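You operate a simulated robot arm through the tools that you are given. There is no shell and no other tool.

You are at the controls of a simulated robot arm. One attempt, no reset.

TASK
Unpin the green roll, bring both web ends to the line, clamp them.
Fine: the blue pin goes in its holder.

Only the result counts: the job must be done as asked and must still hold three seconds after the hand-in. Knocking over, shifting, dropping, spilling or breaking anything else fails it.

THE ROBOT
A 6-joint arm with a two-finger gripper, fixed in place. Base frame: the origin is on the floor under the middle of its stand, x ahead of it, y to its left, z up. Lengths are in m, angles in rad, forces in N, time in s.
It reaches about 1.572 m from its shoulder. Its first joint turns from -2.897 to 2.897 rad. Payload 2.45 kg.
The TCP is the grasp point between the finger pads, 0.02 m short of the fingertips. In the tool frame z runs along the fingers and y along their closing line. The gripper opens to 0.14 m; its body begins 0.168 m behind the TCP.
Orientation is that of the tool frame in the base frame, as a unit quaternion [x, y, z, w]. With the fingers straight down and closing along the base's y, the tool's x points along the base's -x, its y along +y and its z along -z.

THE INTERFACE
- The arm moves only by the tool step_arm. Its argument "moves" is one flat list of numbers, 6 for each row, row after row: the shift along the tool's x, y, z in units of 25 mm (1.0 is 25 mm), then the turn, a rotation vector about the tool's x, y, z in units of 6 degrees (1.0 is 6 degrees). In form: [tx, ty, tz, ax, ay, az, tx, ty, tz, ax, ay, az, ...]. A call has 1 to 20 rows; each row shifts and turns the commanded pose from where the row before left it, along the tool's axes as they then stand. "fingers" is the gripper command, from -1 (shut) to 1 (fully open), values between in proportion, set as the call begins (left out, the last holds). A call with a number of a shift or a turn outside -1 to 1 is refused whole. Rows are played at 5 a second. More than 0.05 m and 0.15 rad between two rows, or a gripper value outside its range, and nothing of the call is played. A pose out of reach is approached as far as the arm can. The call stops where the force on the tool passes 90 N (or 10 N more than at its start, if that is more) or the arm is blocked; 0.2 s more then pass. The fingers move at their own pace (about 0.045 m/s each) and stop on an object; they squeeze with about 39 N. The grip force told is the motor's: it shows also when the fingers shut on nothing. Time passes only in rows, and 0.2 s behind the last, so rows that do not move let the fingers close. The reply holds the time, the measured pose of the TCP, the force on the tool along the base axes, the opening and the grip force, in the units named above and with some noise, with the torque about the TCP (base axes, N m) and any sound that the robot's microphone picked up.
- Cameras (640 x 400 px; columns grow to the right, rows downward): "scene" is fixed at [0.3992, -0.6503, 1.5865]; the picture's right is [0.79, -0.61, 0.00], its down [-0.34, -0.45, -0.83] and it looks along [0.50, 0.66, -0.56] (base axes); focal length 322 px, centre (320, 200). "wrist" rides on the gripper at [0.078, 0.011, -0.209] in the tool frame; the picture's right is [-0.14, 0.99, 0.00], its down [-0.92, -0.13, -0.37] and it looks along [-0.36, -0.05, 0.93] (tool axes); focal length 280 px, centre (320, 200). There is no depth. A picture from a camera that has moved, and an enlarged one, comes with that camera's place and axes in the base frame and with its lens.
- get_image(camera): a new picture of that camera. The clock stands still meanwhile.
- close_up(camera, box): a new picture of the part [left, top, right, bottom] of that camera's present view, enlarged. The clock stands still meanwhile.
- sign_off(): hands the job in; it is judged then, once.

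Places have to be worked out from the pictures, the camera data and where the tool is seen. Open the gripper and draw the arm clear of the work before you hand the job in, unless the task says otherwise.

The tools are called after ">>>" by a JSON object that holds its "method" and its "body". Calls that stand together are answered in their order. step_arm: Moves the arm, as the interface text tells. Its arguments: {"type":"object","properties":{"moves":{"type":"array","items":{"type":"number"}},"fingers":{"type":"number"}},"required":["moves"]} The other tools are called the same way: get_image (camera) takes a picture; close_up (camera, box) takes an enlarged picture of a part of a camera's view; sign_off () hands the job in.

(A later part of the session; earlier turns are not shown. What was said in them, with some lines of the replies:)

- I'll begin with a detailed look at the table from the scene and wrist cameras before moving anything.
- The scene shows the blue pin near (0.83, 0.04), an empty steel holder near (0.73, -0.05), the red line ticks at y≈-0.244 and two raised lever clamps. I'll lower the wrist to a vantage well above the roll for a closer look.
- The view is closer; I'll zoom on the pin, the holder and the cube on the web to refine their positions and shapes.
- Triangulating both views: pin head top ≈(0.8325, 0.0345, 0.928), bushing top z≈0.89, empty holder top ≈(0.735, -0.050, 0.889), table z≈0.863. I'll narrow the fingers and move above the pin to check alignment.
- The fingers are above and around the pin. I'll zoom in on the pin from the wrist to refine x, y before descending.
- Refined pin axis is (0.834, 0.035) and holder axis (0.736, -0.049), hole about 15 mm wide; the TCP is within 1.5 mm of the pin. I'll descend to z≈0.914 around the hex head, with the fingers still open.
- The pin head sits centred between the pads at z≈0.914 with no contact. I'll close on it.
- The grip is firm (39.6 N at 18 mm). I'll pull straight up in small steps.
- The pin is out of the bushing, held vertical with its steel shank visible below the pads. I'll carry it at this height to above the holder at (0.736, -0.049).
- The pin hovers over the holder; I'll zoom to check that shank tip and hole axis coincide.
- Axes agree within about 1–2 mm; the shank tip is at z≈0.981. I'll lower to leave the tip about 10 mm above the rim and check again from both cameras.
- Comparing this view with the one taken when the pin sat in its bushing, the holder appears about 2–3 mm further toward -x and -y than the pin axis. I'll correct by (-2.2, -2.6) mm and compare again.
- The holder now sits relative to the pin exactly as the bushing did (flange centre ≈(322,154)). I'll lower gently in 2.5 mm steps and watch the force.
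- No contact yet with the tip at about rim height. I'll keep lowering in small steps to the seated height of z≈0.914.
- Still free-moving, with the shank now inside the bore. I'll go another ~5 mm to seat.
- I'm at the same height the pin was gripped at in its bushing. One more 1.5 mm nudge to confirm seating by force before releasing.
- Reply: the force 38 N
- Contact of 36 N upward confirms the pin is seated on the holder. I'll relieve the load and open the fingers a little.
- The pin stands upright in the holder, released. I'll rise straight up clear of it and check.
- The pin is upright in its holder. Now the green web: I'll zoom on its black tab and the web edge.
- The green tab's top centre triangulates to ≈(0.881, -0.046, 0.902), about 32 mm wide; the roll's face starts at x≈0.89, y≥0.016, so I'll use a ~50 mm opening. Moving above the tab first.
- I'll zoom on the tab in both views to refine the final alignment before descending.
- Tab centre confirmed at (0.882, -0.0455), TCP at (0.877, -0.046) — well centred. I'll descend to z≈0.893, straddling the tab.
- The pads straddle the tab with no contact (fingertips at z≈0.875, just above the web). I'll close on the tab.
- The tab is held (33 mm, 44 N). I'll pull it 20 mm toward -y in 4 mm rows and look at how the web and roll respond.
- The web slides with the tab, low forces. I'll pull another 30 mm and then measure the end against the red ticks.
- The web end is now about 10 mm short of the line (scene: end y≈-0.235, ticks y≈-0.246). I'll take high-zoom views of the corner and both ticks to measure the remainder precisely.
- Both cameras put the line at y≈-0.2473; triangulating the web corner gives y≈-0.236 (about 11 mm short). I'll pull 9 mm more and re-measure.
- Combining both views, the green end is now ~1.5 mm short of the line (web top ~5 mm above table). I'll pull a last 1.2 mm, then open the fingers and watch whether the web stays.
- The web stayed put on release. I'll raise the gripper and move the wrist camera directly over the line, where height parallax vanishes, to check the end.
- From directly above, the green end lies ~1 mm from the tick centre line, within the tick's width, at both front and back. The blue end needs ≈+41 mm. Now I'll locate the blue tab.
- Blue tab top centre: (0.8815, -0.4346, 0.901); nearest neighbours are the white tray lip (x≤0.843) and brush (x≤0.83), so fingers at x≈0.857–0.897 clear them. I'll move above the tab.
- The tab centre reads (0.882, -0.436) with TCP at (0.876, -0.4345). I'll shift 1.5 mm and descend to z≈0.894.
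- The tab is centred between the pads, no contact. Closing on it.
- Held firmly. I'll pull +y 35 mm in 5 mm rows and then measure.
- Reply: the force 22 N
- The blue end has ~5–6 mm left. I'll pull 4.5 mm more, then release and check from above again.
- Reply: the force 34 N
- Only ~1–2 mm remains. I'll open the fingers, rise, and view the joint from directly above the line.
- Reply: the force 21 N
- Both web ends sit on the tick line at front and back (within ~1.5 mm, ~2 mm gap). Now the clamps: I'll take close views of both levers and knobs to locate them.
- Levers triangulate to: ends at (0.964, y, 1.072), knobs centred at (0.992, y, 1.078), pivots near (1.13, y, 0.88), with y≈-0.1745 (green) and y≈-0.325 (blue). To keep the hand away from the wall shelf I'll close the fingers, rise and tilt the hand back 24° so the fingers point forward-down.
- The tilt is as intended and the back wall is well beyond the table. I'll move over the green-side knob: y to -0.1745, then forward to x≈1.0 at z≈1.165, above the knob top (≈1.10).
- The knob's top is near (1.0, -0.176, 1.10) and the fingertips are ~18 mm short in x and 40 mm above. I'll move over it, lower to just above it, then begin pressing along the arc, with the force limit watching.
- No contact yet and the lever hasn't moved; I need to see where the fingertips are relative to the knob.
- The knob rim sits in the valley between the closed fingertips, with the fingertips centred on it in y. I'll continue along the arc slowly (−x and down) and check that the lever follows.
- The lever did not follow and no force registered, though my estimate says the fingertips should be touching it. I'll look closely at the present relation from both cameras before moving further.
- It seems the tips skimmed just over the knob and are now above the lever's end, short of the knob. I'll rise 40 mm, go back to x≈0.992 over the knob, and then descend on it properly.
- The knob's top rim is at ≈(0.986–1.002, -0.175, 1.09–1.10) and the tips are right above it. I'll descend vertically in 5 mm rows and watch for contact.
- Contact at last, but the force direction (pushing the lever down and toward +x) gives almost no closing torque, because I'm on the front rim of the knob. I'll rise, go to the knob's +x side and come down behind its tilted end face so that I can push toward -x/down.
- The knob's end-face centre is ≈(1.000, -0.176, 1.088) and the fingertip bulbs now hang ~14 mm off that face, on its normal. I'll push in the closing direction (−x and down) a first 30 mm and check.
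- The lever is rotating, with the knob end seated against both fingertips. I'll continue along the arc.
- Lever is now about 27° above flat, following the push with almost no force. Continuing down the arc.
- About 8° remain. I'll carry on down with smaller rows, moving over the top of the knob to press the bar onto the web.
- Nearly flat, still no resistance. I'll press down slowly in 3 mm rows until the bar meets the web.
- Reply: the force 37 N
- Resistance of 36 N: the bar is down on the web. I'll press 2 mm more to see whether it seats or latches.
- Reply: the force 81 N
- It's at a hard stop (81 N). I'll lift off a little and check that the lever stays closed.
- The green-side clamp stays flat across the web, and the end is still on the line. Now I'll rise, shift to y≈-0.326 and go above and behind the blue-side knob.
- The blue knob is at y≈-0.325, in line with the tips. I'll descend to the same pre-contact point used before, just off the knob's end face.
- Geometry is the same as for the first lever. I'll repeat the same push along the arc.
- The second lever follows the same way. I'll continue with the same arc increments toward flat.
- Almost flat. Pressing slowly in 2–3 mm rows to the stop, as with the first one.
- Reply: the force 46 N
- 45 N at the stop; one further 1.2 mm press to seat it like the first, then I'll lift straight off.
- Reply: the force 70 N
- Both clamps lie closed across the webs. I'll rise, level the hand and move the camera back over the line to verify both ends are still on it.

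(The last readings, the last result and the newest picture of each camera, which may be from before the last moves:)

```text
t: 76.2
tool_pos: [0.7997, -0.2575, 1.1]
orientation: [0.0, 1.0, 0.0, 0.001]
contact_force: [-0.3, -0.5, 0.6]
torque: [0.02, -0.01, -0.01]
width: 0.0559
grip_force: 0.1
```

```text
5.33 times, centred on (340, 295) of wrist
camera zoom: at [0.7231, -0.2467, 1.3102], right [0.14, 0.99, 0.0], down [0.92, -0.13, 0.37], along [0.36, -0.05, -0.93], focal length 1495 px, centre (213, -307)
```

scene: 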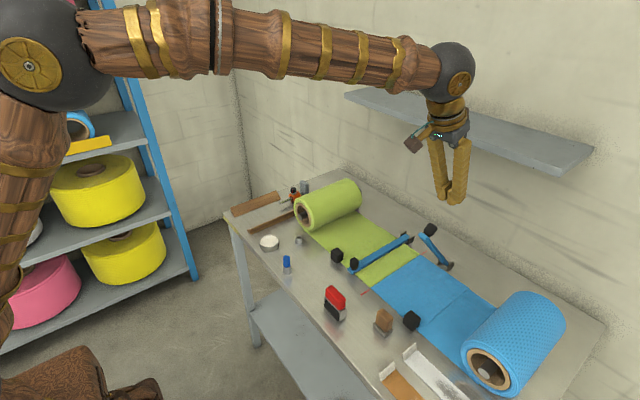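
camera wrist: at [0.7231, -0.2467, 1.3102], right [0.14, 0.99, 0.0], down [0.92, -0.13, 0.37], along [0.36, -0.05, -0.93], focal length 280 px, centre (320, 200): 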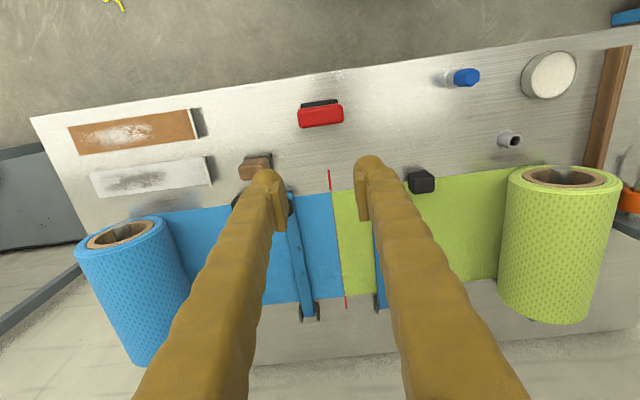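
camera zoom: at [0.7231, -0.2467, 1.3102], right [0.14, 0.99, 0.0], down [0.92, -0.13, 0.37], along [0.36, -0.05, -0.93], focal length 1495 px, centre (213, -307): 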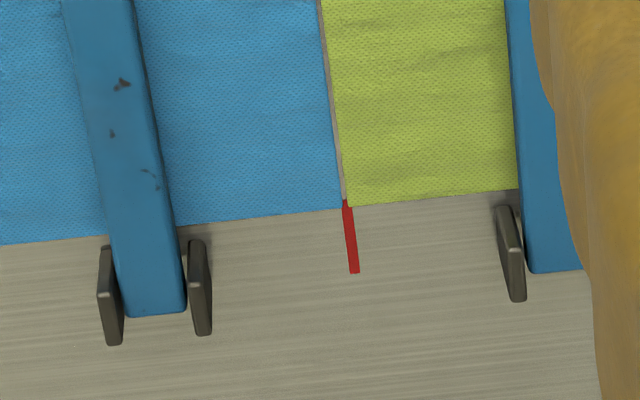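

Both ends straddle the tick line evenly (≈1 mm each) under closed clamps. I'll withdraw the arm up and back toward its starting pose with the gripper open.

>>> {"method": "step_arm", "body": {"moves": [0, 0, -1, 0, 0, 0, 0, 0, -1, 0, 0, 0, 0, 0, -1, 0, 0, 0, 0, 0, -1, 0, 0, 0, 0.7, 0.9, -1, 0, 0, 0, 0.7, 0.9, -1, 0, 0, 0, 0.7, 0.9, -1, 0, 0, 0, 0.7, 0.9, -1, 0, 0, 0, 0.7, 0.9, -1, 0, 0, 0, 0.7, 0.9, -1, 0, 0, 0, 0.7, 0.9, -0.5, 0, 0, 0, 0.7, 0.9, 0, 0, 0, 0, 0.7, 0.9, 0, 0, 0, 0, 0, 0.9, 0, 0, 0, 0, 0, 0.9, 0, 0, 0, 0, 0, 0.9, 0, 0, 0, 0, 0, 0, 0, 0, 0, 0], "fingers": 1}}

>>> {"method": "get_image", "body": {"camera": "scene"}}

>>> {"method": "close_up", "body": {"camera": "scene", "box": [220, 160, 420, 300]}}

>>> {"method": "close_up", "body": {"camera": "scene", "box": [320, 220, 520, 360]}}

>>> {"method": "get_image", "body": {"camera": "wrist"}}

```text
t: 79.8
tool_pos: [0.6414, 0.0132, 1.3645]
orientation: [0.0, 1.0, 0.0, 0.0]
contact_force: [0.0, 0.3, 0.5]
torque: [0.02, -0.01, -0.01]
width: 0.1399
grip_force: 0.0
```

```text
taken
```

scene: 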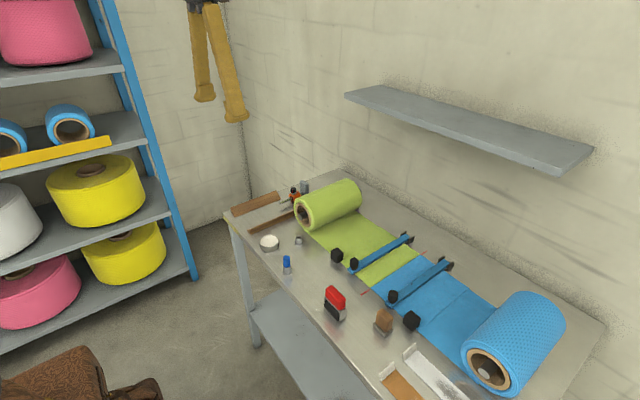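

```text
2.86 times, centred on (320, 230) of scene
camera zoom: at [0.3992, -0.6503, 1.5865], right [0.79, -0.61, 0.0], down [-0.34, -0.45, -0.83], along [0.5, 0.66, -0.56], focal length 922 px, centre (320, 114)
```

zoom: 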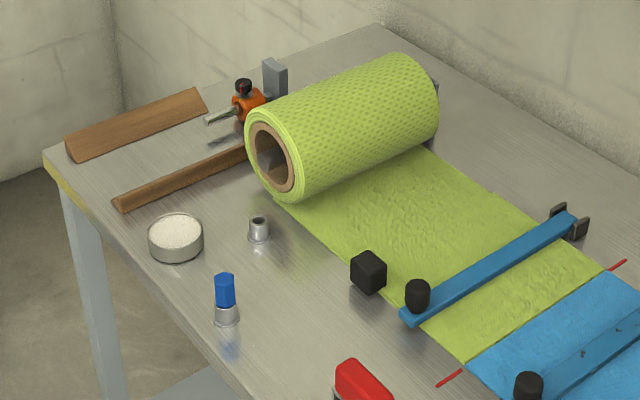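

```text
2.86 times, centred on (420, 290) of scene
camera zoom: at [0.3992, -0.6503, 1.5865], right [0.79, -0.61, 0.0], down [-0.34, -0.45, -0.83], along [0.5, 0.66, -0.56], focal length 922 px, centre (34, -57)
```

zoom: 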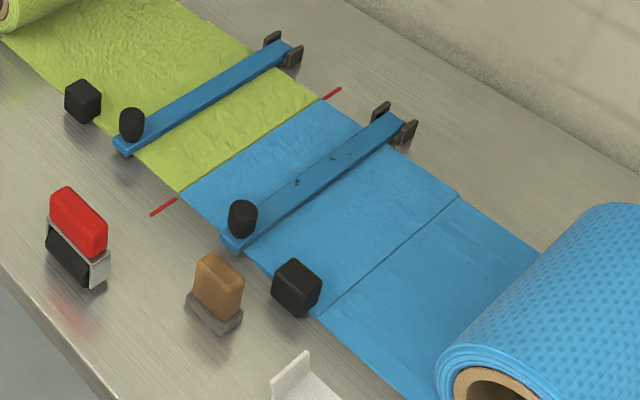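

```text
taken
camera wrist: at [0.5652, 0.0238, 1.5729], right [0.14, 0.99, 0.0], down [0.92, -0.13, 0.37], along [0.36, -0.05, -0.93], focal length 280 px, centre (320, 200)
```

wrist: 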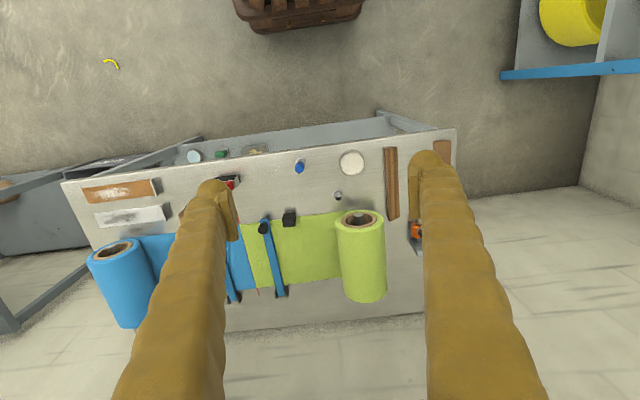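

Everything is in place: the pin stands in its holder, both web ends are on the line, and both clamps are closed and holding. Nothing else has moved and the arm is clear with the gripper open, so I'm handing in.

>>> {"method": "sign_off", "body": {}}

```text
The job is handed in.
```

The job is done and handed in. In the last pictures I saw nothing out of place; the reply to the hand-in gave no verdict, so I can't say how it was judged.

- **Pin:** The green roll is unpinned. The blue pin stands upright in its holder.
- **Web ends:** Both ends are on the red line, each about 1 mm short of it, which leaves a gap of about 2 mm between them.
- **Clamps:** Both levers are pressed down to their stops across the webs and stayed shut when I let go.
- **Surroundings:** Nothing else on the table looked moved. The gripper is open and the arm is drawn back near its starting position.
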